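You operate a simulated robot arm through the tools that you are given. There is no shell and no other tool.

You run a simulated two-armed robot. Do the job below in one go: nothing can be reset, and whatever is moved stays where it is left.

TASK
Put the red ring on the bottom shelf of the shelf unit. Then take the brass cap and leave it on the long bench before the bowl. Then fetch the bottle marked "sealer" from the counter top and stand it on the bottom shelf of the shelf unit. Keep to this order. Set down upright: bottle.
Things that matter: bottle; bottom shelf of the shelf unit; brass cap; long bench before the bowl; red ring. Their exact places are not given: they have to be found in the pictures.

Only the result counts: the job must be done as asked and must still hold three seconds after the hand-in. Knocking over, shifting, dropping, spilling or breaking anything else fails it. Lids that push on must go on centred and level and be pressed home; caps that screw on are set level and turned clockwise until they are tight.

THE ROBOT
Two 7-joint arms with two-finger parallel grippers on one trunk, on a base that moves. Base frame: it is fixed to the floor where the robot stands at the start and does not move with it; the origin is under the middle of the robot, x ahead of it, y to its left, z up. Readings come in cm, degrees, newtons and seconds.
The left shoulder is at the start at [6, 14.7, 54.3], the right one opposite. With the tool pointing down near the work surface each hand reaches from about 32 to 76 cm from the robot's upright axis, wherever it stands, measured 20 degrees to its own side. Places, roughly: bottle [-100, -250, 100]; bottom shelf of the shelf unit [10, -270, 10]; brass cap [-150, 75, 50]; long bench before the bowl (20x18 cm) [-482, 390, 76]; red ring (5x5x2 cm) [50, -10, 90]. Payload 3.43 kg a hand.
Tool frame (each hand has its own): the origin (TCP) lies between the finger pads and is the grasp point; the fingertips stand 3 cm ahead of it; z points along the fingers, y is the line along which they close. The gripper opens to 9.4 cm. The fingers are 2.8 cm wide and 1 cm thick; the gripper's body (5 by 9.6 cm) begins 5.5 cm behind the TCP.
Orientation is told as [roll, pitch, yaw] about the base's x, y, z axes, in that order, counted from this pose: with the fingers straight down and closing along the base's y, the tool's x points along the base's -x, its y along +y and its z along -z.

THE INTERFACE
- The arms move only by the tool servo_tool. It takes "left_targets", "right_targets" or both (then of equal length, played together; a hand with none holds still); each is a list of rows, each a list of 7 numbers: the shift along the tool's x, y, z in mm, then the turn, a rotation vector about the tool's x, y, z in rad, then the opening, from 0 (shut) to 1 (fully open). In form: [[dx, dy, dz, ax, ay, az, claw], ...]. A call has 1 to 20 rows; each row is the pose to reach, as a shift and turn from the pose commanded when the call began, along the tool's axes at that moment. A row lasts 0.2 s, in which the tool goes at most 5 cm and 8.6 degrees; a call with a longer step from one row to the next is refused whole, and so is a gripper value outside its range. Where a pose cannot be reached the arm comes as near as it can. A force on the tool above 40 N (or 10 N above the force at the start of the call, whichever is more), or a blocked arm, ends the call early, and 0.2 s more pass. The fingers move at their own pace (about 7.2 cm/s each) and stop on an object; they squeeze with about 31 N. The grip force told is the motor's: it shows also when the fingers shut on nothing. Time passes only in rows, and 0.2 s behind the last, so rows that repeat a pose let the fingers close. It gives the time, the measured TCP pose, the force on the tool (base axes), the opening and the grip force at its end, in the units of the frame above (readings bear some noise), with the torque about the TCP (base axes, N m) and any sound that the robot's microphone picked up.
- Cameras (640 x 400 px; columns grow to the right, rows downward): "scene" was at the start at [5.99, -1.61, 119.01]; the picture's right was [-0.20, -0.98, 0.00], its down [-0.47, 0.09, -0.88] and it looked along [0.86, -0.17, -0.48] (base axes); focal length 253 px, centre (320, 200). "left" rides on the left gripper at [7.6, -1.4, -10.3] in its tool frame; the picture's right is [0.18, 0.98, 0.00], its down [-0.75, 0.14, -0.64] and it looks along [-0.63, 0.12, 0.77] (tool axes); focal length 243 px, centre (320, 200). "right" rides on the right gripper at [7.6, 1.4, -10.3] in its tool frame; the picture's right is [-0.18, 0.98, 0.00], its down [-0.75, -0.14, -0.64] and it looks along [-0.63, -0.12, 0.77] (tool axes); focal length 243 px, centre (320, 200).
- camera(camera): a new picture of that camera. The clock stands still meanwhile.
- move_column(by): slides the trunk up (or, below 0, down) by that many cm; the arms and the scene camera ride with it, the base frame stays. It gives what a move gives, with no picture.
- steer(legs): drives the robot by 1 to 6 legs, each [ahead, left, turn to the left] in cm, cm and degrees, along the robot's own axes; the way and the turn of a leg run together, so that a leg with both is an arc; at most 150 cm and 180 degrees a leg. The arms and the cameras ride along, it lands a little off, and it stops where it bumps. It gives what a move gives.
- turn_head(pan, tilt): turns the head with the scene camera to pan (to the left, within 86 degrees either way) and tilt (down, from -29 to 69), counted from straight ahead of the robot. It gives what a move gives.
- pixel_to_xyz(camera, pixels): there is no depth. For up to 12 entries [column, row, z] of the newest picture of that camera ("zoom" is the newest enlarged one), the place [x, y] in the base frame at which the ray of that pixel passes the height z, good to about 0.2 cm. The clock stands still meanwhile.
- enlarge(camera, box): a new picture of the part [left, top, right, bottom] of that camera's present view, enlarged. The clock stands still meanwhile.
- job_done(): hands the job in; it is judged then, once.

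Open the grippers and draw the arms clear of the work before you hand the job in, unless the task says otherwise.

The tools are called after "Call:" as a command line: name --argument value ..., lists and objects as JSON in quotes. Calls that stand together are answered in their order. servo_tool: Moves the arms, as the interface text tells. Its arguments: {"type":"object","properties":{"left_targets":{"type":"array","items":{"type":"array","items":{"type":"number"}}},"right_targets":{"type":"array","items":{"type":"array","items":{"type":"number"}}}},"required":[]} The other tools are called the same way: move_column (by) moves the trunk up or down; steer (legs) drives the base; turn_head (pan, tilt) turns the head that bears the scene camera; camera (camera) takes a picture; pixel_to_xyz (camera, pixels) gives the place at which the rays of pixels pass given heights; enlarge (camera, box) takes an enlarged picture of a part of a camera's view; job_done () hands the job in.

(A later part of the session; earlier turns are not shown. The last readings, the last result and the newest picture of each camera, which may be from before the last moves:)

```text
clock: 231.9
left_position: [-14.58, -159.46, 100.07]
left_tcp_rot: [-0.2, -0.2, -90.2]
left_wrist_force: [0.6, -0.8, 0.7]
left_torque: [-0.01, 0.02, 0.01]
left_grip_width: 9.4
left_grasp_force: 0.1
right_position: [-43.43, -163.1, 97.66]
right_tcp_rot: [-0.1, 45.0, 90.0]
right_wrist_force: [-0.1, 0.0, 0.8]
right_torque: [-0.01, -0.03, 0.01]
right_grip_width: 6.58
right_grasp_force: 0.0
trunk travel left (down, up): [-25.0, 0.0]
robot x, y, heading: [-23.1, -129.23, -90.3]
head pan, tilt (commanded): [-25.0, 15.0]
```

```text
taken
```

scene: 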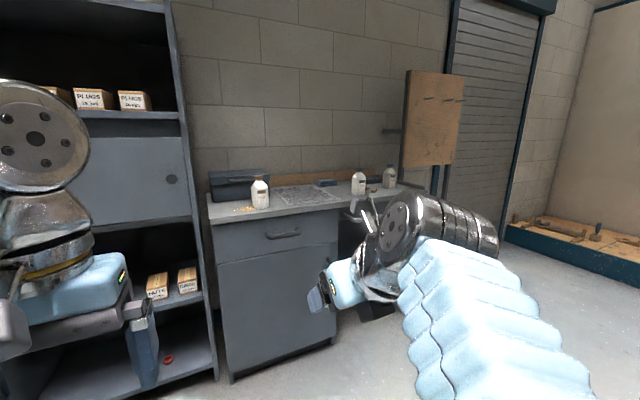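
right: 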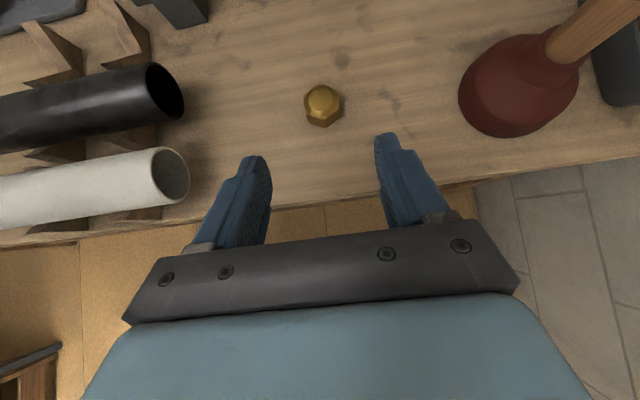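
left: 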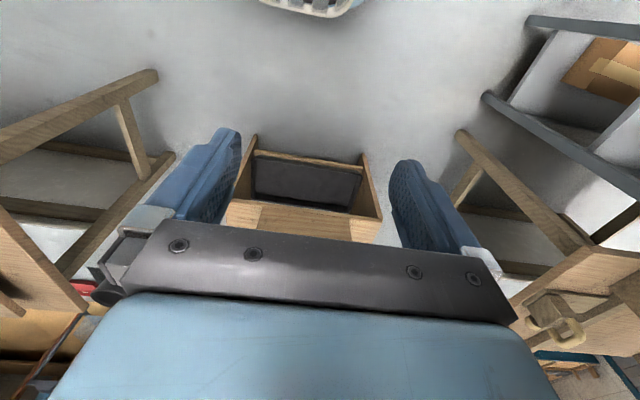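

The three bottles show at (260,193), (358,184) and (389,178). I enlarge to read the labels.

Call:
enlarge --camera "scene" --box '[200, 150, 300, 220]'

Call:
enlarge --camera "scene" --box '[320, 150, 410, 210]'

```text
5.71 times, centred on (250, 185) of scene
```

zoom: 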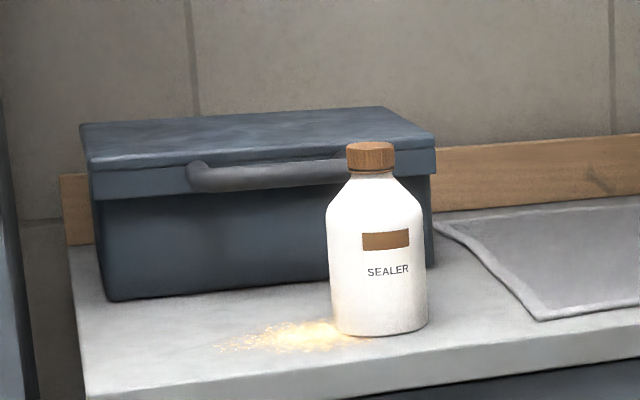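

```text
6.67 times, centred on (365, 180) of scene
```

zoom: 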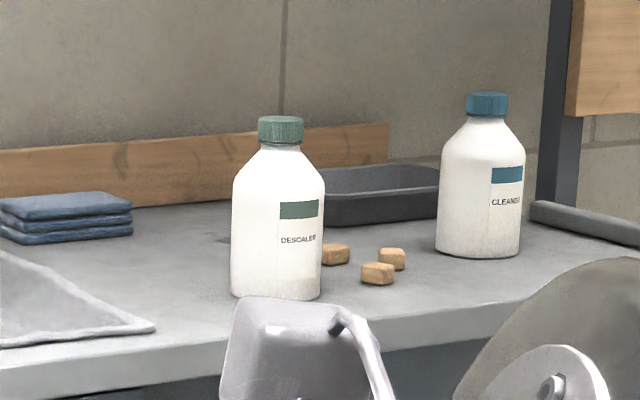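

SEALER is the brown-capped bottle nearest the shelf unit. I estimate its place and the counter's height.

Call:
pixel_to_xyz --camera "scene" --pixels '[[260.5, 208.6, 85], [260.5, 208.6, 90], [260.5, 208.6, 95], [211, 222, 85], [211, 222, 90], [211, 222, 95], [341, 205, 90], [232, 382, 0], [335, 342, 0], [217, 380, 0]]'

```text
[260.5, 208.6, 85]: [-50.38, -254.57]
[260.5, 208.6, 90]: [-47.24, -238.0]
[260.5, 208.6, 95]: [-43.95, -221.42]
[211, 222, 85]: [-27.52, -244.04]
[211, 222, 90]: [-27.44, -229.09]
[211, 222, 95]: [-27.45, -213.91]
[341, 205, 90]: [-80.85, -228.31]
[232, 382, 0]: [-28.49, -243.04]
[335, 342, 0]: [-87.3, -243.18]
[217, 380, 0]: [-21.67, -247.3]
```

The SEALER bottle is at about (-50,-255) with the counter top near z≈86, close before a toolbox. I drive nearer for a better look.

Call:
steer --legs '[[45, -7, 0]]'

Call:
turn_head --pan -14 --tilt 30

Call:
camera --camera "scene"

Call:
camera --camera "right"

```text
clock: 234.6
left_position: [-21.86, -204.26, 100.02]
left_tcp_rot: [0.0, -0.2, -90.0]
left_wrist_force: [-0.6, -0.8, -0.7]
left_torque: [-0.01, -0.02, 0.01]
left_grip_width: 9.4
left_grasp_force: 0.1
right_position: [-50.63, -208.03, 97.7]
right_tcp_rot: [-0.1, 45.1, 89.8]
right_wrist_force: [0.2, -0.2, 0.4]
right_torque: [0.04, 0.01, 0.03]
right_grip_width: 6.56
right_grasp_force: 0.2
trunk travel left (down, up): [-25.0, 0.0]
robot x, y, heading: [-29.88, -173.95, -90.5]
head pan, tilt (commanded): [-25.0, 15.0]
```

```text
clock: 235.4
left_position: [-21.83, -204.2, 100.05]
left_tcp_rot: [-0.1, -0.2, -90.1]
left_wrist_force: [0.0, 0.4, -0.1]
left_torque: [-0.03, -0.01, 0.02]
left_grip_width: 9.4
left_grasp_force: 0.0
right_position: [-50.6, -207.95, 97.72]
right_tcp_rot: [-0.1, 45.1, 89.9]
right_wrist_force: [-0.5, 0.2, 0.0]
right_torque: [0.01, 0.01, 0.02]
right_grip_width: 6.57
right_grasp_force: 0.1
trunk travel left (down, up): [-25.0, 0.0]
robot x, y, heading: [-29.71, -174.34, -90.4]
head pan, tilt (commanded): [-14.0, 30.0]
```

```text
taken
```

scene: 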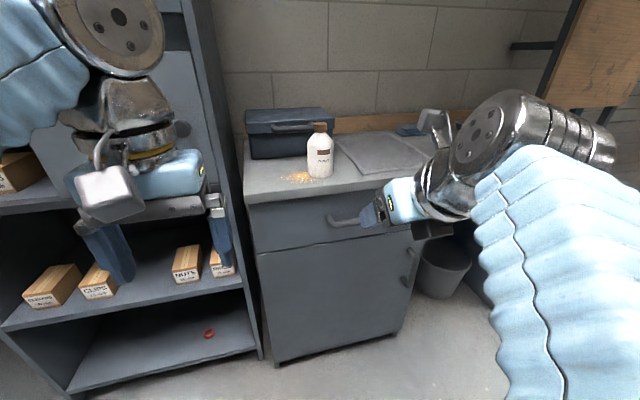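

```text
taken
```

right: 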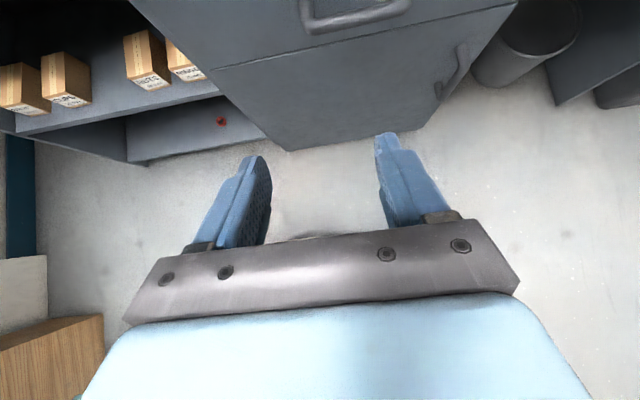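

I enlarge the bottle and measure it against the counter edge and the toolbox.

Call:
enlarge --camera "scene" --box '[230, 90, 390, 220]'

Call:
pixel_to_xyz --camera "scene" --pixels '[[246, 203, 84], [246, 203, 86], [246, 203, 88], [320, 176, 86], [320, 176, 88], [252, 159, 86], [306, 155, 86], [320, 126, 103], [275, 367, 0], [400, 338, 0]]'

```text
3.08 times, centred on (310, 155) of scene
```

zoom: 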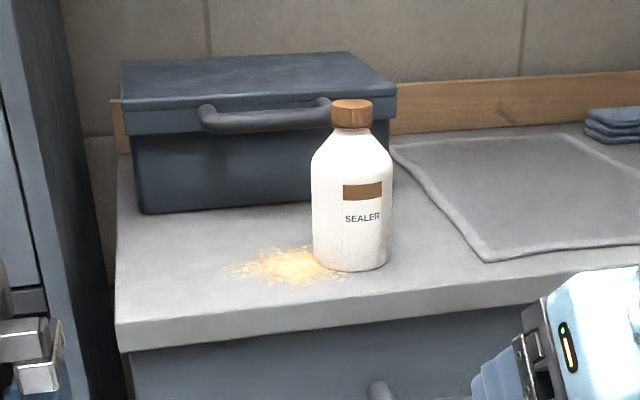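

```text
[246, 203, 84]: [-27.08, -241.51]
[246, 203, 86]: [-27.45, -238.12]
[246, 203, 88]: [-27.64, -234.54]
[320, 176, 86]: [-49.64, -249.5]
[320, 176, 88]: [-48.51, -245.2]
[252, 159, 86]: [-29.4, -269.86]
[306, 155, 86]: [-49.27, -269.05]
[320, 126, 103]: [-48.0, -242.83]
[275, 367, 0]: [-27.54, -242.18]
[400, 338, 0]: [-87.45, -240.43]
```

I recheck using the counter slab's top front edge, zoom (116,322), and the bottle's base, zoom (352,271).

Call:
pixel_to_xyz --camera "zoom" --pixels '[[116, 322, 86], [116, 322, 88], [116, 322, 90], [352, 271, 87], [352, 271, 88], [352, 271, 89], [352, 271, 90], [351, 104, 105], [351, 104, 107], [147, 213, 88], [300, 200, 88]]'

```text
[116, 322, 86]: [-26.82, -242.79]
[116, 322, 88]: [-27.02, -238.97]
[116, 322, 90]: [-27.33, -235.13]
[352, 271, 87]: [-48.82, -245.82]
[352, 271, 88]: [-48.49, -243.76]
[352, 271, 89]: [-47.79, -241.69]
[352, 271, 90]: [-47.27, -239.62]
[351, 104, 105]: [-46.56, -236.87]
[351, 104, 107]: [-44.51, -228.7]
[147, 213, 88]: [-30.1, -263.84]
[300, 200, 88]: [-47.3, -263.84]
```

Counter top ≈87.5; bottle Ø≈7.7 cm, axis near (-49.7,-248.5), height ≈14.6 cm. I bring the right hand forward, levelling it to 18° below horizontal with the fingers fully open.

Call:
servo_tool --right_targets '[[25, -2, 27, 0, 0.0785, 0, 1], [50, -3, 54, 0, 0.157, 0, 1], [74, -5, 81, 0, 0.2355, 0, 1], [99, -6, 108, 0, 0.314, 0, 1], [124, -8, 135, 0, 0.3925, 0, 1], [148, -9, 162, 0, 0.471, 0, 1], [148, -9, 162, 0, 0.471, 0, 1]]'

Call:
camera --camera "scene"

Call:
camera --camera "right"

```text
clock: 237.0
left_position: [-21.86, -204.37, 100.02]
left_tcp_rot: [0.0, -0.2, -90.0]
left_wrist_force: [0.0, -0.1, 0.1]
left_torque: [0.02, 0.01, 0.03]
left_grip_width: 9.39
left_grasp_force: 0.1
right_position: [-49.71, -230.0, 96.56]
right_tcp_rot: [-0.4, 72.1, 89.6]
right_wrist_force: [-0.7, -0.5, -0.1]
right_torque: [0.02, -0.04, 0.0]
right_grip_width: 9.41
right_grasp_force: 0.1
trunk travel left (down, up): [-25.0, 0.0]
robot x, y, heading: [-29.81, -174.05, -90.1]
head pan, tilt (commanded): [-14.0, 30.0]
```

```text
taken
```

scene: 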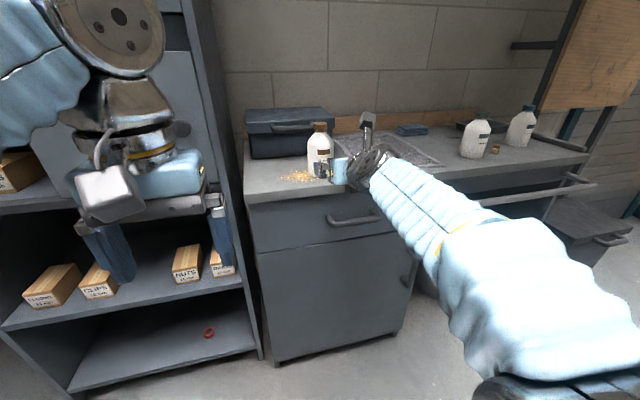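

```text
taken
```

right: 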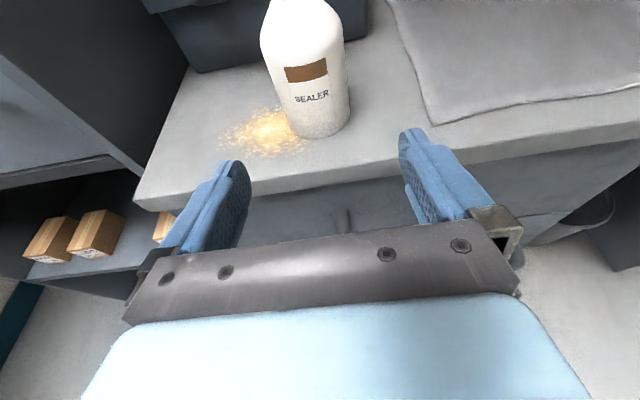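

The right camera shows the bottle ahead between the finger lines. I enlarge and measure its base.

Call:
enlarge --camera "right" --box '[220, 0, 420, 160]'

Call:
pixel_to_xyz --camera "right" --pixels '[[319, 138, 87], [319, 138, 88], [290, 118, 87.5], [349, 108, 87.5], [136, 205, 87.5], [345, 182, 87.5], [200, 72, 87.5]]'

```text
2.50 times, centred on (320, 80) of right
```

zoom: 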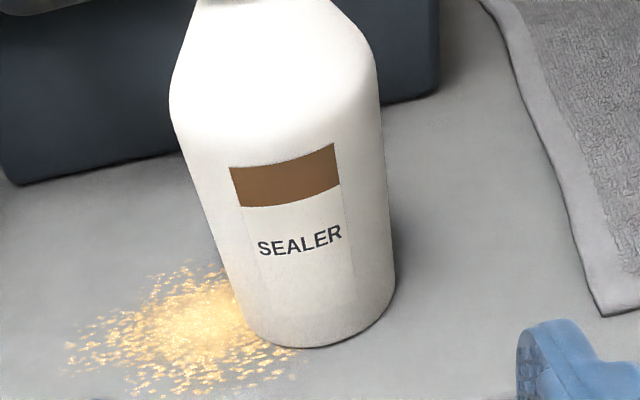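

```text
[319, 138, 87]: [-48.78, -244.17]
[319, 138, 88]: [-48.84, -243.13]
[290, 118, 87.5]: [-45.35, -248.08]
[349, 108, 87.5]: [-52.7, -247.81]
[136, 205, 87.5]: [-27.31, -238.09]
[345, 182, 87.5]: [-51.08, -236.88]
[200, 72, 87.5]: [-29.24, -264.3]
```

The bottle's axis is about (-49.0,-247.6), so I shift 0.7 cm toward +x while advancing 8 cm, then check the alignment.

Call:
servo_tool --right_targets '[[2, -3, 20, 0, 0, 0, 1], [4, -5, 40, 0, 0, 0, 1], [6, -7, 60, 0, 0, 0, 1], [8.5, -7, 81, 0, 0, 0, 1], [8.5, -7, 81, 0, 0, 0, 1]]'

Call:
camera --camera "right"

Call:
enlarge --camera "scene" --box '[230, 90, 390, 220]'

```text
clock: 238.2
left_position: [-21.88, -204.17, 99.92]
left_tcp_rot: [-0.1, -0.2, -90.1]
left_wrist_force: [-0.4, -0.2, -0.2]
left_torque: [0.01, 0.0, -0.03]
left_grip_width: 9.42
left_grasp_force: 0.1
right_position: [-49.12, -237.89, 94.88]
right_tcp_rot: [-0.1, 72.1, 89.9]
right_wrist_force: [0.2, 0.0, 0.0]
right_torque: [0.04, -0.03, -0.02]
right_grip_width: 9.39
right_grasp_force: 0.0
trunk travel left (down, up): [-25.0, 0.0]
robot x, y, heading: [-29.8, -174.0, -90.4]
head pan, tilt (commanded): [-14.0, 30.0]
```

```text
taken
```

right: 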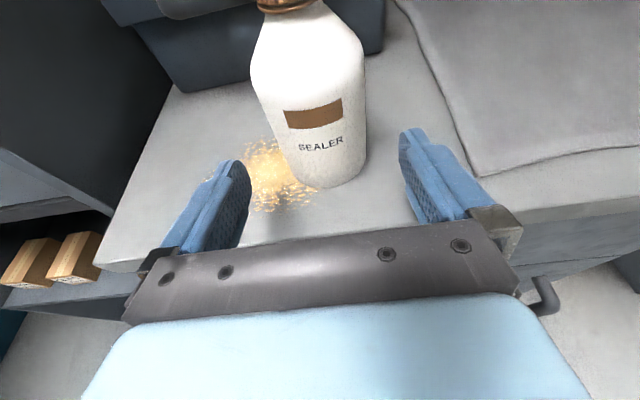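

```text
3.08 times, centred on (310, 155) of scene
```

zoom: 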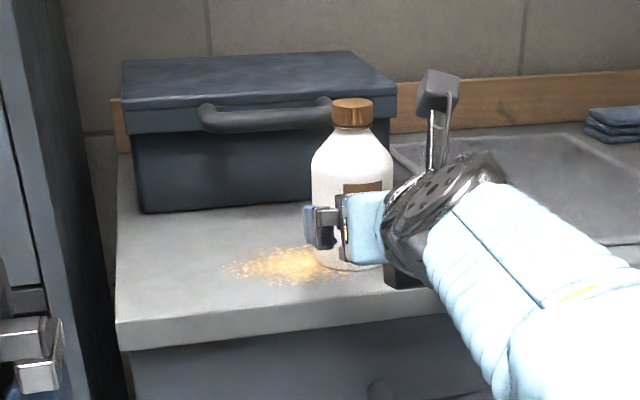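

Alignment is good (offset about 0.2 cm). I advance the last 9 cm so that the fingers straddle the bottle.

Call:
servo_tool --right_targets '[[2, -1, 18, 0, 0, 0, 1], [4, -2, 37, 0, 0, 0, 1], [6, -2, 55, 0, 0, 0, 1], [8, -2, 73, 0, 0, 0, 1], [9.7, -2, 91, 0, 0, 0, 1], [9.7, -2, 91, 0, 0, 0, 1]]'

Call:
camera --camera "right"

Call:
enlarge --camera "scene" --box '[230, 90, 390, 220]'

```text
clock: 239.6
left_position: [-21.78, -204.22, 99.97]
left_tcp_rot: [-0.1, -0.2, -90.1]
left_wrist_force: [-0.4, -0.5, 0.1]
left_torque: [-0.02, 0.03, -0.01]
left_grip_width: 9.41
left_grasp_force: 0.0
right_position: [-48.75, -246.94, 93.03]
right_tcp_rot: [-0.1, 72.1, 89.8]
right_wrist_force: [-1.3, 0.2, -0.8]
right_torque: [-0.03, 0.01, -0.01]
right_grip_width: 9.4
right_grasp_force: 0.1
trunk travel left (down, up): [-25.0, 0.0]
robot x, y, heading: [-29.85, -173.84, -90.4]
head pan, tilt (commanded): [-14.0, 30.0]
```

```text
taken
```

right: 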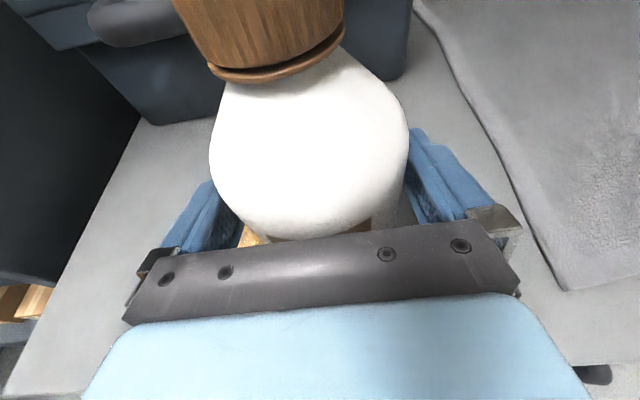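

```text
3.08 times, centred on (310, 155) of scene
```

zoom: 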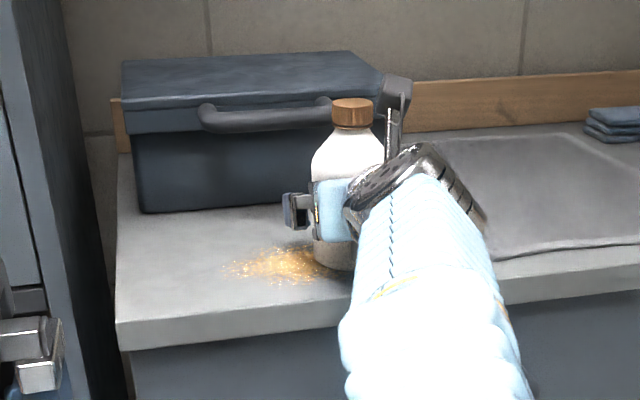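

The bottle is between the fingers with no contact. I close gradually.

Call:
servo_tool --right_targets '[[0, 0, 0, 0, 0, 0, 0.95], [0, 0, 0, 0, 0, 0, 0.91], [0, 0, 0, 0, 0, 0, 0.87], [0, 0, 0, 0, 0, 0, 0.83], [0, 0, 0, 0, 0, 0, 0.79], [0, 0, 0, 0, 0, 0, 0.75], [0, 0, 0, 0, 0, 0, 0.6], [0, 0, 0, 0, 0, 0, 0.3], [0, 0, 0, 0, 0, 0, 0], [0, 0, 0, 0, 0, 0, 0]]'

Call:
camera --camera "right"

```text
clock: 241.8
left_position: [-21.83, -204.28, 99.89]
left_tcp_rot: [0.0, -0.3, -90.1]
left_wrist_force: [0.1, -0.7, -0.2]
left_torque: [0.02, -0.01, 0.0]
left_grip_width: 9.41
left_grasp_force: 0.1
right_position: [-48.76, -246.87, 93.14]
right_tcp_rot: [-0.2, 72.0, 89.9]
right_wrist_force: [-1.2, -0.7, 1.2]
right_torque: [0.0, 0.06, -0.04]
right_grip_width: 7.72
right_grasp_force: 30.9
trunk travel left (down, up): [-25.0, 0.0]
robot x, y, heading: [-29.59, -174.04, -90.3]
head pan, tilt (commanded): [-14.0, 30.0]
```

```text
taken
```

right: 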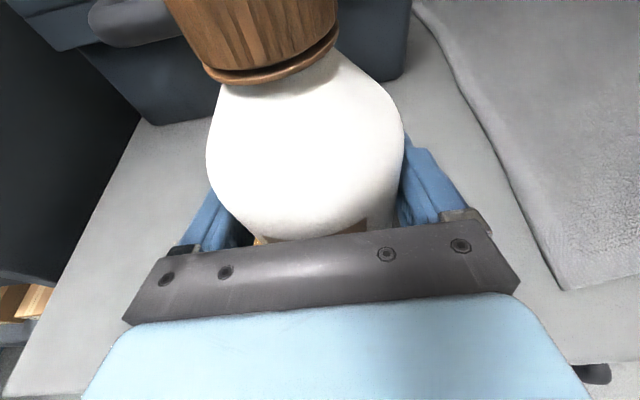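

Gripped at 7.72 cm. I lift it 6 cm straight up, slowly.

Call:
servo_tool --right_targets '[[4.8, 0, -1.5, 0, 0, 0, 0], [9.5, 0, -3.1, 0, 0, 0, 0], [19, 0, -6.2, 0, 0, 0, 0], [28.5, 0, -9.3, 0, 0, 0, 0], [38, 0, -12.4, 0, 0, 0, 0], [47.5, 0, -15.5, 0, 0, 0, 0], [57, 0, -18.5, 0, 0, 0, 0], [57, 0, -18.5, 0, 0, 0, 0]]'

Call:
camera --camera "right"

Call:
enlarge --camera "scene" --box '[230, 70, 390, 220]'

```text
clock: 243.6
left_position: [-21.82, -204.25, 99.98]
left_tcp_rot: [-0.1, -0.2, -90.1]
left_wrist_force: [1.4, 0.0, 0.8]
left_torque: [0.01, 0.01, 0.03]
left_grip_width: 9.4
left_grasp_force: 0.1
right_position: [-48.83, -246.78, 99.09]
right_tcp_rot: [-0.1, 72.1, 89.8]
right_wrist_force: [-0.5, 0.2, -4.1]
right_torque: [-0.03, 0.0, 0.0]
right_grip_width: 7.73
right_grasp_force: 31.0
trunk travel left (down, up): [-25.0, 0.0]
robot x, y, heading: [-30.1, -174.57, -90.2]
head pan, tilt (commanded): [-14.0, 30.0]
```

```text
taken
```

right: 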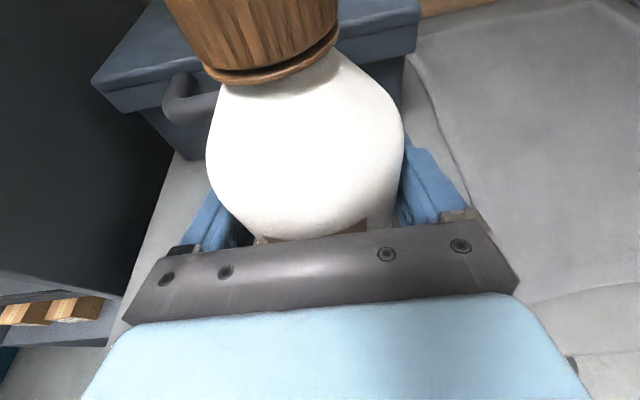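

```text
2.67 times, centred on (310, 145) of scene
```

zoom: 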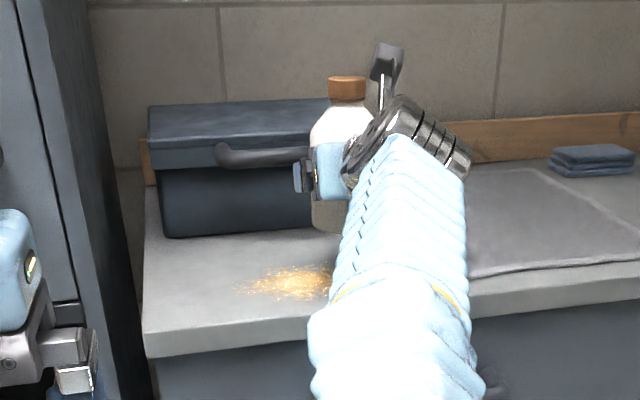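

The bottle is held (about 4 N). I back away from the counter and sidestep in front of the shelf unit.

Call:
steer --legs '[[-36, 0, 0], [0, 57, 0.3]]'

Call:
turn_head --pan 0 --tilt 40

Call:
camera --camera "scene"

Call:
camera --camera "right"

```text
clock: 248.7
left_position: [35.07, -167.99, 99.99]
left_tcp_rot: [-0.1, -0.3, -89.6]
left_wrist_force: [0.6, 0.0, -0.3]
left_torque: [0.0, 0.03, 0.02]
left_grip_width: 9.41
left_grasp_force: 0.1
right_position: [8.23, -210.75, 99.1]
right_tcp_rot: [-0.2, 72.0, 90.2]
right_wrist_force: [0.4, -0.2, -3.6]
right_torque: [-0.02, 0.0, 0.0]
right_grip_width: 7.72
right_grasp_force: 31.1
trunk travel left (down, up): [-25.0, 0.0]
robot x, y, heading: [26.85, -137.68, -89.8]
head pan, tilt (commanded): [-14.0, 30.0]
```

```text
clock: 249.5
left_position: [35.0, -167.96, 99.94]
left_tcp_rot: [-0.1, -0.1, -89.7]
left_wrist_force: [-0.1, 0.0, -0.3]
left_torque: [0.02, 0.01, 0.02]
left_grip_width: 9.41
left_grasp_force: 0.1
right_position: [8.26, -210.76, 99.03]
right_tcp_rot: [-0.2, 71.9, 90.2]
right_wrist_force: [0.3, 0.7, -5.0]
right_torque: [-0.02, 0.0, 0.02]
right_grip_width: 7.72
right_grasp_force: 31.2
trunk travel left (down, up): [-25.0, 0.0]
robot x, y, heading: [27.08, -137.71, -89.8]
head pan, tilt (commanded): [0.0, 40.0]
```

```text
taken
```

scene: 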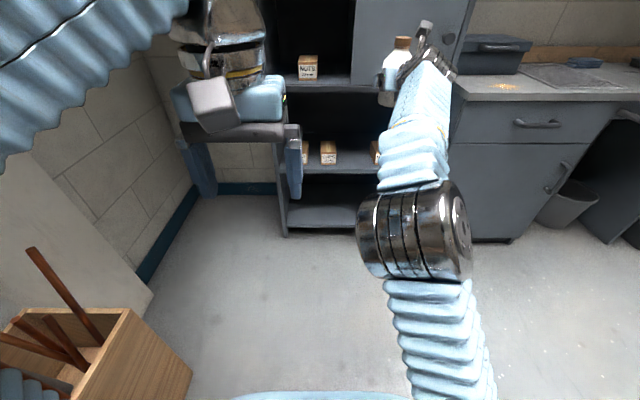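

```text
taken
```

right: 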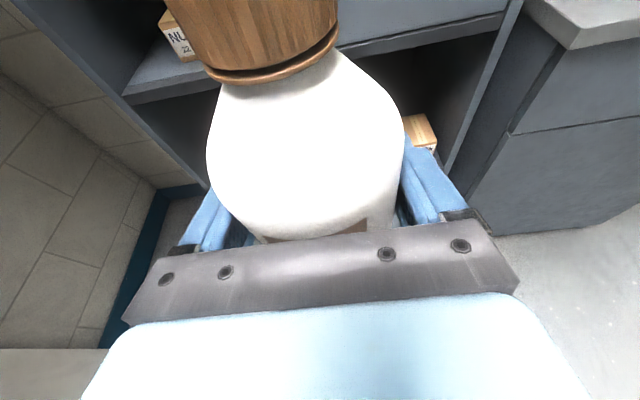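

I shift the hand 7 cm left and slightly back, lower the trunk, and then lower the arm with the bottle upright.

Call:
servo_tool --right_targets '[[-2, -18, -7, 0, 0, 0, 0], [-5, -35, -14, 0, 0, 0, 0], [-7, -53, -21, 0, 0, 0, 0], [-9, -70, -28, 0, 0, 0, 0], [-9, -70, -28, 0, 0, 0, 0]]'

Call:
move_column --by -25

Call:
servo_tool --right_targets '[[-36, 0, 12, 0, 0, 0, 0], [-71, 0, 23, 0, 0, 0, 0], [-107, 0, 35, 0, 0, 0, 0], [-143, 0, 46, 0, 0, 0, 0], [-178, 0, 58, 0, 0, 0, 0], [-214, 0, 70, 0, 0, 0, 0], [-250, 0, 81, 0, 0, 0, 0], [-250, 0, 81, 0, 0, 0, 0]]'

Call:
camera --camera "scene"

```text
clock: 250.7
left_position: [35.1, -167.95, 99.99]
left_tcp_rot: [-0.1, -0.2, -89.7]
left_wrist_force: [0.5, -0.1, 0.1]
left_torque: [-0.03, 0.0, -0.04]
left_grip_width: 9.39
left_grasp_force: 0.1
right_position: [15.32, -207.62, 99.06]
right_tcp_rot: [-0.1, 72.0, 90.2]
right_wrist_force: [0.2, 0.1, -3.1]
right_torque: [-0.02, -0.01, 0.01]
right_grip_width: 7.7
right_grasp_force: 31.2
trunk travel left (down, up): [-25.0, 0.0]
robot x, y, heading: [26.92, -137.65, -89.7]
head pan, tilt (commanded): [0.0, 40.0]
```

```text
clock: 253.3
left_position: [34.96, -167.89, 74.92]
left_tcp_rot: [-0.1, -0.2, -89.7]
left_wrist_force: [-0.6, 0.0, 0.4]
left_torque: [-0.03, -0.01, 0.02]
left_grip_width: 9.38
left_grasp_force: 0.1
right_position: [15.16, -207.69, 74.05]
right_tcp_rot: [-0.2, 72.0, 90.2]
right_wrist_force: [1.2, 0.7, -4.2]
right_torque: [-0.02, 0.0, -0.02]
right_grip_width: 7.71
right_grasp_force: 31.2
trunk travel left (down, up): [0.0, 25.0]
robot x, y, heading: [26.74, -138.21, -89.8]
head pan, tilt (commanded): [0.0, 40.0]
```

```text
clock: 255.1
left_position: [35.01, -167.99, 74.98]
left_tcp_rot: [-0.1, -0.2, -89.7]
left_wrist_force: [-0.1, -0.3, -0.2]
left_torque: [-0.03, -0.02, 0.01]
left_grip_width: 9.39
left_grasp_force: 0.0
right_position: [15.24, -207.74, 47.73]
right_tcp_rot: [0.0, 72.1, 90.2]
right_wrist_force: [-0.5, -1.0, -4.5]
right_torque: [-0.01, -0.02, -0.03]
right_grip_width: 7.7
right_grasp_force: 31.3
trunk travel left (down, up): [0.0, 25.0]
robot x, y, heading: [27.08, -138.04, -89.9]
head pan, tilt (commanded): [0.0, 40.0]
```

```text
taken
```

scene: 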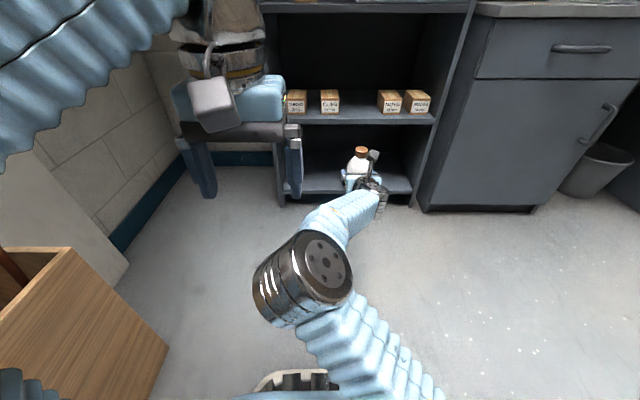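

The elbow now points inward but clear. I lower another 25 cm to about z≈23.

Call:
servo_tool --right_targets '[[-34, 0, 11, 0, 0, 0, 0], [-68, 0, 22, 0, 0, 0, 0], [-102, 0, 33, 0, 0, 0, 0], [-136, 0, 44, 0, 0, 0, 0], [-170, 0, 55, 0, 0, 0, 0], [-204, 0, 66, 0, 0, 0, 0], [-236, 0, 77, 0, 0, 0, 0], [-236, 0, 77, 0, 0, 0, 0]]'

Call:
camera --camera "scene"

Call:
camera --camera "right"

```text
clock: 256.9
left_position: [35.04, -167.96, 74.98]
left_tcp_rot: [-0.2, -0.2, -89.7]
left_wrist_force: [0.0, 0.7, -0.9]
left_torque: [-0.02, 0.02, -0.02]
left_grip_width: 9.39
left_grasp_force: 0.1
right_position: [13.0, -210.19, 32.5]
right_tcp_rot: [-1.4, 68.4, 90.3]
right_wrist_force: [0.6, 1.2, -4.0]
right_torque: [-0.02, -0.02, 0.01]
right_grip_width: 7.73
right_grasp_force: 31.3
right hand out of reach, approached as far as the arm can: row 3, 4, 5, 6, 7, 8
trunk travel left (down, up): [0.0, 25.0]
robot x, y, heading: [27.01, -137.77, -90.0]
head pan, tilt (commanded): [0.0, 40.0]
```

```text
taken
```

scene: 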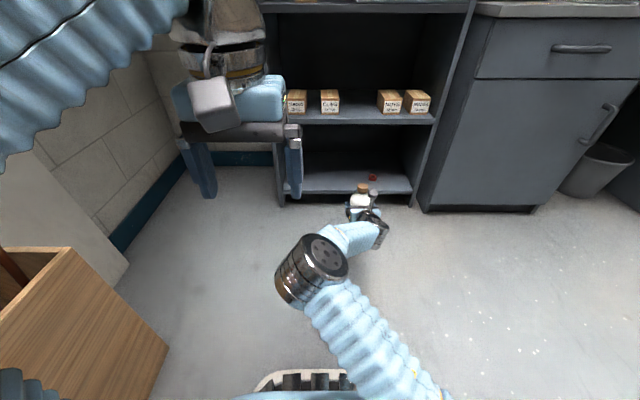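

```text
taken
```

right: 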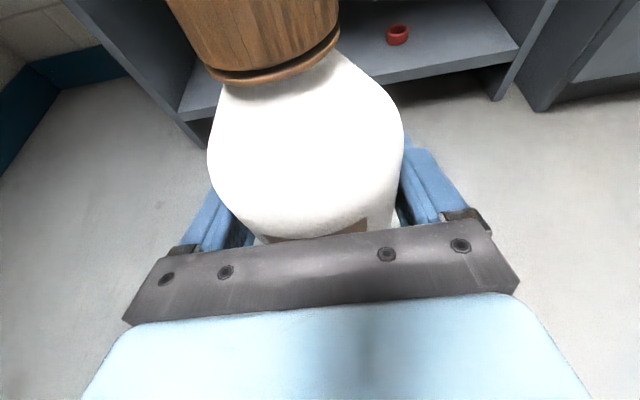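

At F≈72 the arm is folded to its limit near z≈32 (the bottle tilted slightly). I extend forward about 9 cm and restore the upright orientation before lowering further.

Call:
servo_tool --right_targets '[[12, -6, 19, -0.006, 0.016, 0, 0], [23, -11, 38, -0.012, 0.032, 0, 0], [35, -17, 57, -0.018, 0.048, 0, 0], [46, -22, 76, -0.0244, 0.063, 0, 0], [46, -22, 76, -0.0244, 0.063, 0, 0]]'

```text
clock: 258.1
left_position: [35.05, -167.93, 75.04]
left_tcp_rot: [0.0, -0.2, -89.8]
left_wrist_force: [-0.1, -0.3, -0.5]
left_torque: [-0.01, 0.0, 0.03]
left_grip_width: 9.43
left_grasp_force: 0.1
right_position: [16.94, -214.84, 36.69]
right_tcp_rot: [-0.1, 71.7, 90.1]
right_wrist_force: [-0.5, -0.7, -3.0]
right_torque: [-0.02, -0.01, 0.01]
right_grip_width: 7.73
right_grasp_force: 30.9
right hand out of reach, approached as far as the arm can: row 1, 2, 3, 4, 5
trunk travel left (down, up): [0.0, 25.0]
robot x, y, heading: [26.7, -137.64, -89.9]
head pan, tilt (commanded): [0.0, 40.0]
```

Still limited here. I try shifting the hand to the right (lateral ≈ -22), where the arm bends more naturally.

Call:
servo_tool --right_targets '[[0, 25, 0, 0, 0.005, 0, 0], [0, 50, 0, 0, 0.005, 0, 0], [0, 75, 0, 0, 0.005, 0, 0], [0, 100, 0, 0, 0.005, 0, 0], [0, 120, 0, 0, 0.005, 0, 0], [0, 120, 0, 0, 0.005, 0, 0]]'

Call:
camera --camera "scene"

```text
clock: 259.5
left_position: [35.0, -167.99, 74.9]
left_tcp_rot: [-0.1, -0.1, -89.7]
left_wrist_force: [0.1, -0.7, -0.4]
left_torque: [-0.03, -0.01, 0.02]
left_grip_width: 9.4
left_grasp_force: 0.0
right_position: [8.74, -210.62, 38.57]
right_tcp_rot: [-0.1, 72.3, 90.2]
right_wrist_force: [0.1, 1.0, -3.7]
right_torque: [-0.03, -0.01, -0.01]
right_grip_width: 7.72
right_grasp_force: 30.9
right hand out of reach, approached as far as the arm can: row 1, 2, 3, 4, 5, 6
trunk travel left (down, up): [0.0, 25.0]
robot x, y, heading: [26.99, -137.58, -89.5]
head pan, tilt (commanded): [0.0, 40.0]
```

```text
taken
```

scene: 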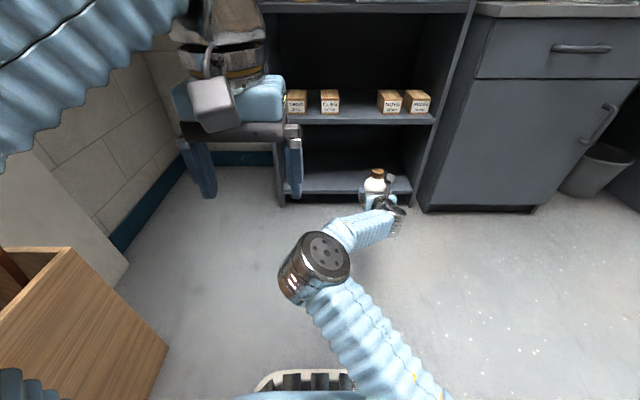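

This twisted hand pose does not reach low enough. A natural hand pose (camera underneath) should; before regrasping I raise the bottle back up and test the low pose with the empty left arm, which mirrors the right.

Call:
servo_tool --right_targets '[[34, 0, -11, 0, 0, 0, 0], [68, 0, -22, 0, 0, 0, 0], [103, 0, -33, 0, 0, 0, 0], [137, 0, -44, 0, 0, 0, 0], [171, 0, -56, 0, 0, 0, 0], [205, 0, -67, 0, 0, 0, 0], [240, 0, -78, 0, 0, 0, 0], [274, 0, -89, 0, 0, 0, 0], [308, 0, -100, 0, 0, 0, 0], [342, 0, -111, 0, 0, 0, 0], [342, 0, -111, 0, 0, 0, 0]]'

Call:
camera --camera "scene"

```text
clock: 261.9
left_position: [35.09, -167.89, 74.93]
left_tcp_rot: [-0.1, -0.2, -89.7]
left_wrist_force: [0.3, -0.1, 1.3]
left_torque: [-0.02, 0.01, 0.02]
left_grip_width: 9.41
left_grasp_force: 0.0
right_position: [8.7, -210.66, 74.43]
right_tcp_rot: [-0.1, 72.3, 90.2]
right_wrist_force: [-0.1, 0.8, -3.4]
right_torque: [-0.03, 0.0, 0.0]
right_grip_width: 7.71
right_grasp_force: 31.0
trunk travel left (down, up): [0.0, 25.0]
robot x, y, heading: [26.94, -137.71, -90.1]
head pan, tilt (commanded): [0.0, 40.0]
```

```text
taken
```

scene: 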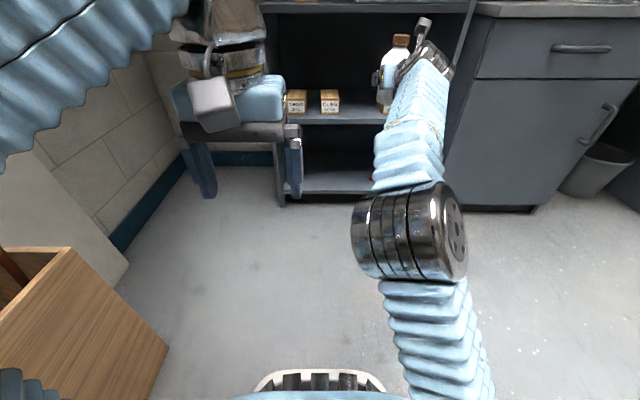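

I sidestep right 20 cm for elbow room, then test the left arm at a low, 30°-below-horizontal pose.

Call:
steer --legs '[[0, -20, 0]]'

Call:
servo_tool --left_targets '[[-35, -4, 20, 0, -0.13, 0, 1], [-70, -8, 40, 0, -0.26, 0, 1], [-105, -12, 60, 0, -0.39, 0, 1], [-140, -16, 80, 0, -0.52, 0, 1], [-175, -20, 100, 0, -0.65, 0, 1], [-210, -24, 120, 0, -0.78, 0, 1], [-245, -28, 140, 0, -0.91, 0, 1], [-280, -30, 160, 0, -1.0472, 0, 1], [-315, -30, 180, 0, -1.0472, 0, 1], [-350, -30, 200, 0, -1.0472, 0, 1], [-385, -30, 220, 0, -1.0472, 0, 1], [-400, -30, 250, 0, -1.0472, 0, 1], [-400, -30, 250, 0, -1.0472, 0, 1]]'

Call:
camera --camera "scene"

```text
clock: 263.5
left_position: [14.67, -167.96, 74.91]
left_tcp_rot: [-0.1, -0.2, -89.8]
left_wrist_force: [-0.4, -0.3, 1.1]
left_torque: [-0.01, 0.01, 0.03]
left_grip_width: 9.4
left_grasp_force: 0.1
right_position: [-11.58, -210.61, 74.52]
right_tcp_rot: [-0.3, 72.4, 90.3]
right_wrist_force: [0.4, 0.5, -4.1]
right_torque: [-0.04, -0.03, 0.0]
right_grip_width: 7.72
right_grasp_force: 30.8
trunk travel left (down, up): [0.0, 25.0]
robot x, y, heading: [5.89, -138.12, -90.2]
head pan, tilt (commanded): [0.0, 40.0]
```

```text
clock: 266.3
left_position: [11.82, -208.3, 49.98]
left_tcp_rot: [-0.2, -60.2, -89.5]
left_wrist_force: [0.7, -0.3, -0.4]
left_torque: [0.07, 0.0, 0.03]
left_grip_width: 9.42
left_grasp_force: 0.0
right_position: [-11.52, -210.69, 74.55]
right_tcp_rot: [-0.2, 72.3, 90.2]
right_wrist_force: [-0.6, -0.4, -3.7]
right_torque: [-0.01, 0.01, -0.02]
right_grip_width: 7.74
right_grasp_force: 30.9
trunk travel left (down, up): [0.0, 25.0]
robot x, y, heading: [6.44, -138.23, -90.0]
head pan, tilt (commanded): [0.0, 40.0]
```

```text
taken
```

scene: 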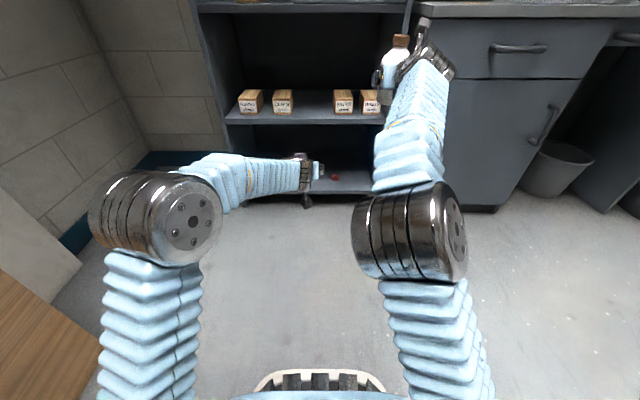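

The left arm takes this pose easily, with its elbow outward. I lower it 31 cm to see if z≈19 is reachable.

Call:
servo_tool --left_targets '[[30, 8, 17, 0, 0, 0, 1], [60, 16, 34, 0, 0, 0, 1], [89, 24, 52, 0, 0, 0, 1], [119, 32, 69, 0, 0, 0, 1], [149, 40, 86, 0, 0, 0, 1], [179, 48, 103, 0, 0, 0, 1], [209, 56, 120, 0, 0, 0, 1], [238, 64, 138, 0, 0, 0, 1], [268, 70, 155, 0, 0, 0, 1], [268, 70, 155, 0, 0, 0, 1]]'

Call:
camera --camera "scene"

Call:
camera --camera "left"

```text
clock: 268.5
left_position: [18.85, -208.07, 19.01]
left_tcp_rot: [-0.1, -60.2, -89.6]
left_wrist_force: [-0.4, -0.2, 0.8]
left_torque: [-0.01, -0.02, 0.01]
left_grip_width: 9.42
left_grasp_force: 0.0
right_position: [-11.46, -210.63, 74.49]
right_tcp_rot: [-0.2, 72.3, 90.3]
right_wrist_force: [0.5, -0.5, -3.9]
right_torque: [-0.04, -0.02, 0.01]
right_grip_width: 7.74
right_grasp_force: 31.2
trunk travel left (down, up): [0.0, 25.0]
robot x, y, heading: [6.58, -138.05, -89.7]
head pan, tilt (commanded): [0.0, 40.0]
```

```text
taken
```

scene: 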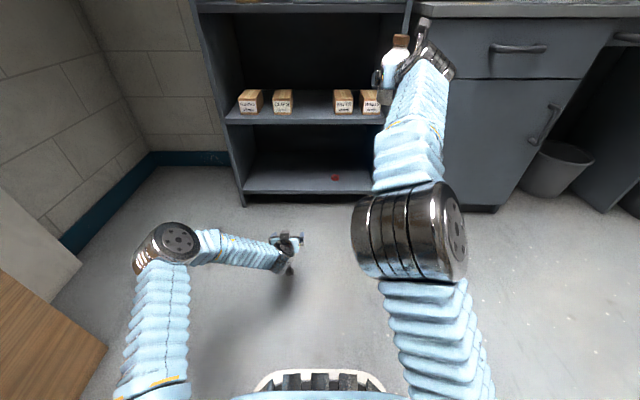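

```text
taken
```

left: 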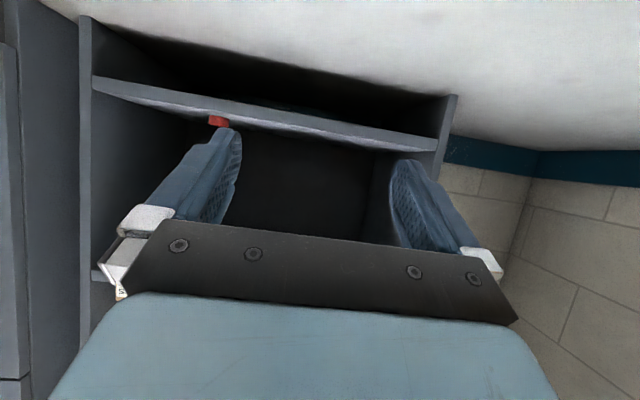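

The left arm in its natural pose reaches the low height well. So I'll set the bottle back on the counter and regrasp it with the left hand. First I fold the left arm back.

Call:
servo_tool --left_targets '[[-34, 0, -19, 0, 0, 0, 1], [-67, 0, -39, 0, 0, 0, 1], [-101, 0, -58, 0, 0, 0, 1], [-134, 0, -77, 0, 0, 0, 1], [-168, 0, -97, 0, 0, 0, 1], [-201, 0, -116, 0, 0, 0, 1], [-235, 0, -136, 0, 0, 0, 1], [-268, 0, -155, 0, 0, 0, 1], [-268, 0, -155, 0, 0, 0, 1]]'

Call:
servo_tool --left_targets '[[-1, 0, -39, 0, 0.087, 0, 1], [-3, 0, -78, 0, 0.175, 0, 1], [-4, 0, -118, 0, 0.262, 0, 1], [-5, 0, -157, 0, 0.349, 0, 1], [-7, 0, -196, 0, 0.436, 0, 1], [-8, 0, -235, 0, 0.524, 0, 1], [-10, 0, -275, 0, 0.611, 0, 1], [-11, 0, -314, 0, 0.698, 0, 1], [-12, 0, -353, 0, 0.785, 0, 1], [-14, 0, -392, 0, 0.873, 0, 1], [-15, 0, -432, 0, 0.96, 0, 1], [-16.5, 0, -471, 0, 1.0472, 0, 1], [-16.5, 0, -471, 0, 1.0472, 0, 1]]'

Call:
move_column --by 25

```text
clock: 270.5
left_position: [18.91, -208.15, 50.11]
left_tcp_rot: [-0.1, -60.2, -89.5]
left_wrist_force: [-0.7, -0.3, 0.2]
left_torque: [0.02, -0.01, 0.01]
left_grip_width: 9.41
left_grasp_force: 0.1
right_position: [-11.5, -210.68, 74.52]
right_tcp_rot: [-0.2, 72.3, 90.2]
right_wrist_force: [0.4, 0.2, -5.0]
right_torque: [-0.03, -0.02, 0.0]
right_grip_width: 7.72
right_grasp_force: 31.4
trunk travel left (down, up): [0.0, 25.0]
robot x, y, heading: [6.53, -138.23, -89.8]
head pan, tilt (commanded): [0.0, 40.0]
```

```text
clock: 273.3
left_position: [18.74, -169.47, 73.9]
left_tcp_rot: [0.1, 0.2, -90.2]
left_wrist_force: [-1.0, 0.1, -0.4]
left_torque: [-0.01, 0.01, 0.0]
left_grip_width: 9.4
left_grasp_force: 0.1
left hand out of reach, approached as far as the arm can: row 12
right_position: [-11.59, -210.69, 74.51]
right_tcp_rot: [-0.2, 72.3, 90.2]
right_wrist_force: [-0.6, -0.2, -4.4]
right_torque: [-0.03, 0.01, -0.01]
right_grip_width: 7.73
right_grasp_force: 30.9
trunk travel left (down, up): [0.0, 25.0]
robot x, y, heading: [6.64, -137.94, -89.7]
head pan, tilt (commanded): [0.0, 40.0]
```

```text
clock: 275.9
left_position: [18.7, -169.4, 98.81]
left_tcp_rot: [-0.1, 0.1, -90.2]
left_wrist_force: [-0.8, -0.8, -0.4]
left_torque: [-0.02, 0.04, -0.02]
left_grip_width: 9.4
left_grasp_force: 0.0
right_position: [-11.53, -210.79, 99.51]
right_tcp_rot: [-0.2, 72.3, 90.2]
right_wrist_force: [0.5, 0.3, -4.0]
right_torque: [0.01, 0.03, -0.01]
right_grip_width: 7.72
right_grasp_force: 30.8
trunk travel left (down, up): [-25.0, 0.0]
robot x, y, heading: [6.56, -137.76, -89.9]
head pan, tilt (commanded): [0.0, 40.0]
```

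I return to the counter: right 37.5 cm, then ahead 35 cm, with the bottle 6 cm above the counter's height.

Call:
steer --legs '[[0, -37.5, 0], [35, 0, 0]]'

Call:
turn_head --pan -14 --tilt 35

Call:
camera --camera "scene"

Call:
camera --camera "right"

```text
clock: 280.1
left_position: [-18.51, -204.7, 98.77]
left_tcp_rot: [0.0, 0.1, -90.2]
left_wrist_force: [0.5, -0.1, 0.1]
left_torque: [0.01, -0.01, 0.02]
left_grip_width: 9.4
left_grasp_force: 0.1
right_position: [-48.68, -246.11, 99.49]
right_tcp_rot: [-0.2, 72.3, 90.1]
right_wrist_force: [-0.3, 0.6, -4.0]
right_torque: [-0.04, 0.05, -0.01]
right_grip_width: 7.71
right_grasp_force: 30.8
trunk travel left (down, up): [-25.0, 0.0]
robot x, y, heading: [-30.89, -173.39, -89.8]
head pan, tilt (commanded): [0.0, 40.0]
```

```text
clock: 280.9
left_position: [-18.53, -204.84, 98.77]
left_tcp_rot: [0.0, 0.1, -90.2]
left_wrist_force: [0.4, 0.4, 0.3]
left_torque: [0.03, -0.01, 0.0]
left_grip_width: 9.41
left_grasp_force: 0.1
right_position: [-48.72, -246.01, 99.58]
right_tcp_rot: [-0.2, 72.3, 90.2]
right_wrist_force: [1.0, -0.5, -3.2]
right_torque: [-0.02, 0.02, 0.0]
right_grip_width: 7.75
right_grasp_force: 31.1
trunk travel left (down, up): [-25.0, 0.0]
robot x, y, heading: [-30.77, -173.3, -90.0]
head pan, tilt (commanded): [-14.0, 35.0]
```

```text
taken
```

scene: 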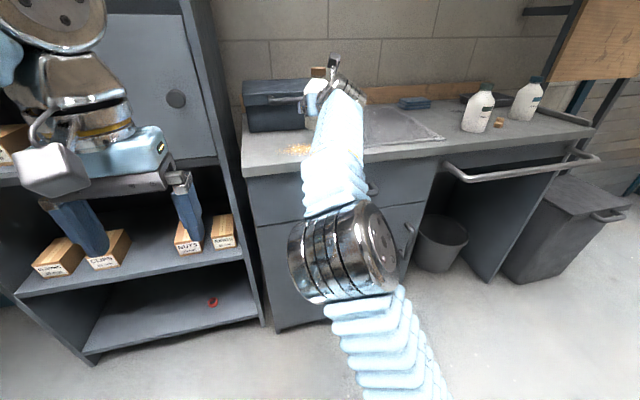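

```text
taken
```

right: 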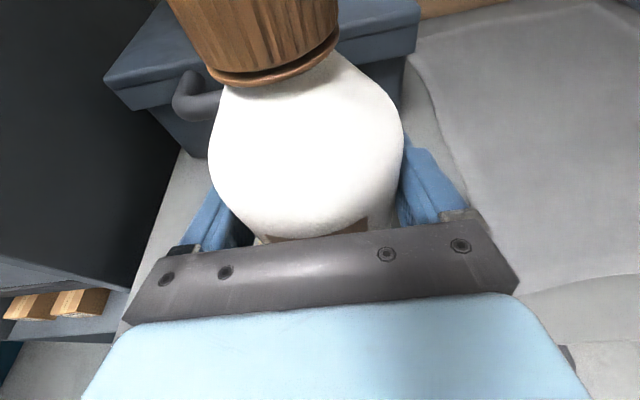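

Right over the old spot. I lower 5.8 cm, then feel for the counter in 1 mm steps.

Call:
servo_tool --right_targets '[[-14, 0, 4.4, 0, 0, 0, 0], [-28, 0, 8.8, 0, 0, 0, 0], [-42, 0, 13.2, 0, 0, 0, 0], [-50, 0, 16, 0, 0, 0, 0], [-55, 0, 17.5, 0, 0, 0, 0], [-56, 0, 17.9, 0, 0, 0, 0], [-57, 0, 18.2, 0, 0, 0, 0], [-58, 0, 18.5, 0, 0, 0, 0], [-59, 0, 18.8, 0, 0, 0, 0]]'

```text
clock: 282.9
left_position: [-18.54, -204.76, 98.83]
left_tcp_rot: [0.0, 0.2, -90.2]
left_wrist_force: [0.2, -0.5, -0.2]
left_torque: [0.03, -0.01, 0.01]
left_grip_width: 9.39
left_grasp_force: 0.0
right_position: [-48.65, -245.96, 93.35]
right_tcp_rot: [-0.2, 72.3, 90.2]
right_wrist_force: [-0.9, -0.5, -3.5]
right_torque: [-0.04, 0.01, 0.01]
right_grip_width: 7.72
right_grasp_force: 31.1
trunk travel left (down, up): [-25.0, 0.0]
robot x, y, heading: [-30.51, -173.07, -90.0]
head pan, tilt (commanded): [-14.0, 35.0]
```

Not yet on the counter (still −3.5 N). I go on in 1 mm steps.

Call:
servo_tool --right_targets '[[-1, 0, 0.3, 0, 0, 0, 0], [-2, 0, 0.6, 0, 0, 0, 0], [-3, 0, 1, 0, 0, 0, 0]]'

```text
clock: 283.7
left_position: [-18.5, -204.7, 98.83]
left_tcp_rot: [0.0, 0.1, -90.2]
left_wrist_force: [0.5, 0.7, -0.2]
left_torque: [0.02, -0.02, -0.01]
left_grip_width: 9.4
left_grasp_force: 0.1
right_position: [-48.74, -245.9, 93.29]
right_tcp_rot: [-0.2, 72.5, 90.1]
right_wrist_force: [-1.1, -4.6, 10.6]
right_torque: [0.15, 0.18, 0.05]
right_grip_width: 7.72
right_grasp_force: 31.1
trunk travel left (down, up): [-25.0, 0.0]
robot x, y, heading: [-30.53, -173.15, -89.5]
head pan, tilt (commanded): [-14.0, 35.0]
```

Contact (+10 N). I open the fingers gradually and back out along the hand's axis.

Call:
servo_tool --right_targets '[[0.5, 0, -0.2, 0, 0, 0, 0.5], [0.5, 0, -0.2, 0, 0, 0, 0.84], [0.5, 0, -0.2, 0, 0, 0, 0.92], [0.5, 0, -0.2, 0, 0, 0, 1], [0.5, 0, -0.2, 0, 0, 0, 1], [0.5, 0, -15, 0, 0, 0, 1], [0.5, 0, -35, 0, 0, 0, 1], [0.5, 0, -60, 0, 0, 0, 1], [0.5, 0, -90, 0, 0, 0, 1], [0.5, 0, -130, 0, 0, 0, 1], [0.5, 0, -170, 0, 0, 0, 1], [0.5, 0, -210, 0, 0, 0, 1], [0.5, 0, -210, 0, 0, 0, 1]]'

Call:
camera --camera "right"

Call:
camera --camera "scene"

```text
clock: 286.5
left_position: [-18.5, -204.74, 98.86]
left_tcp_rot: [0.0, 0.2, -90.2]
left_wrist_force: [0.2, 0.3, -0.4]
left_torque: [-0.02, -0.03, -0.01]
left_grip_width: 9.38
left_grasp_force: 0.0
right_position: [-48.94, -225.88, 99.49]
right_tcp_rot: [-0.2, 72.3, 90.3]
right_wrist_force: [0.3, -0.1, 0.5]
right_torque: [0.03, -0.01, -0.03]
right_grip_width: 9.39
right_grasp_force: 0.0
trunk travel left (down, up): [-25.0, 0.0]
robot x, y, heading: [-31.2, -173.26, -89.8]
head pan, tilt (commanded): [-14.0, 35.0]
```

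```text
taken
```

right: 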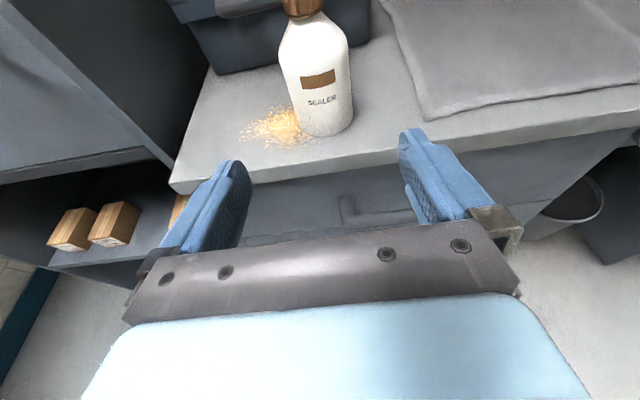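

```text
taken
```

scene: 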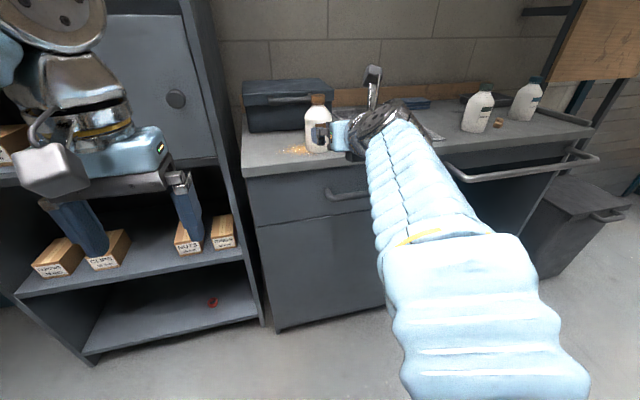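

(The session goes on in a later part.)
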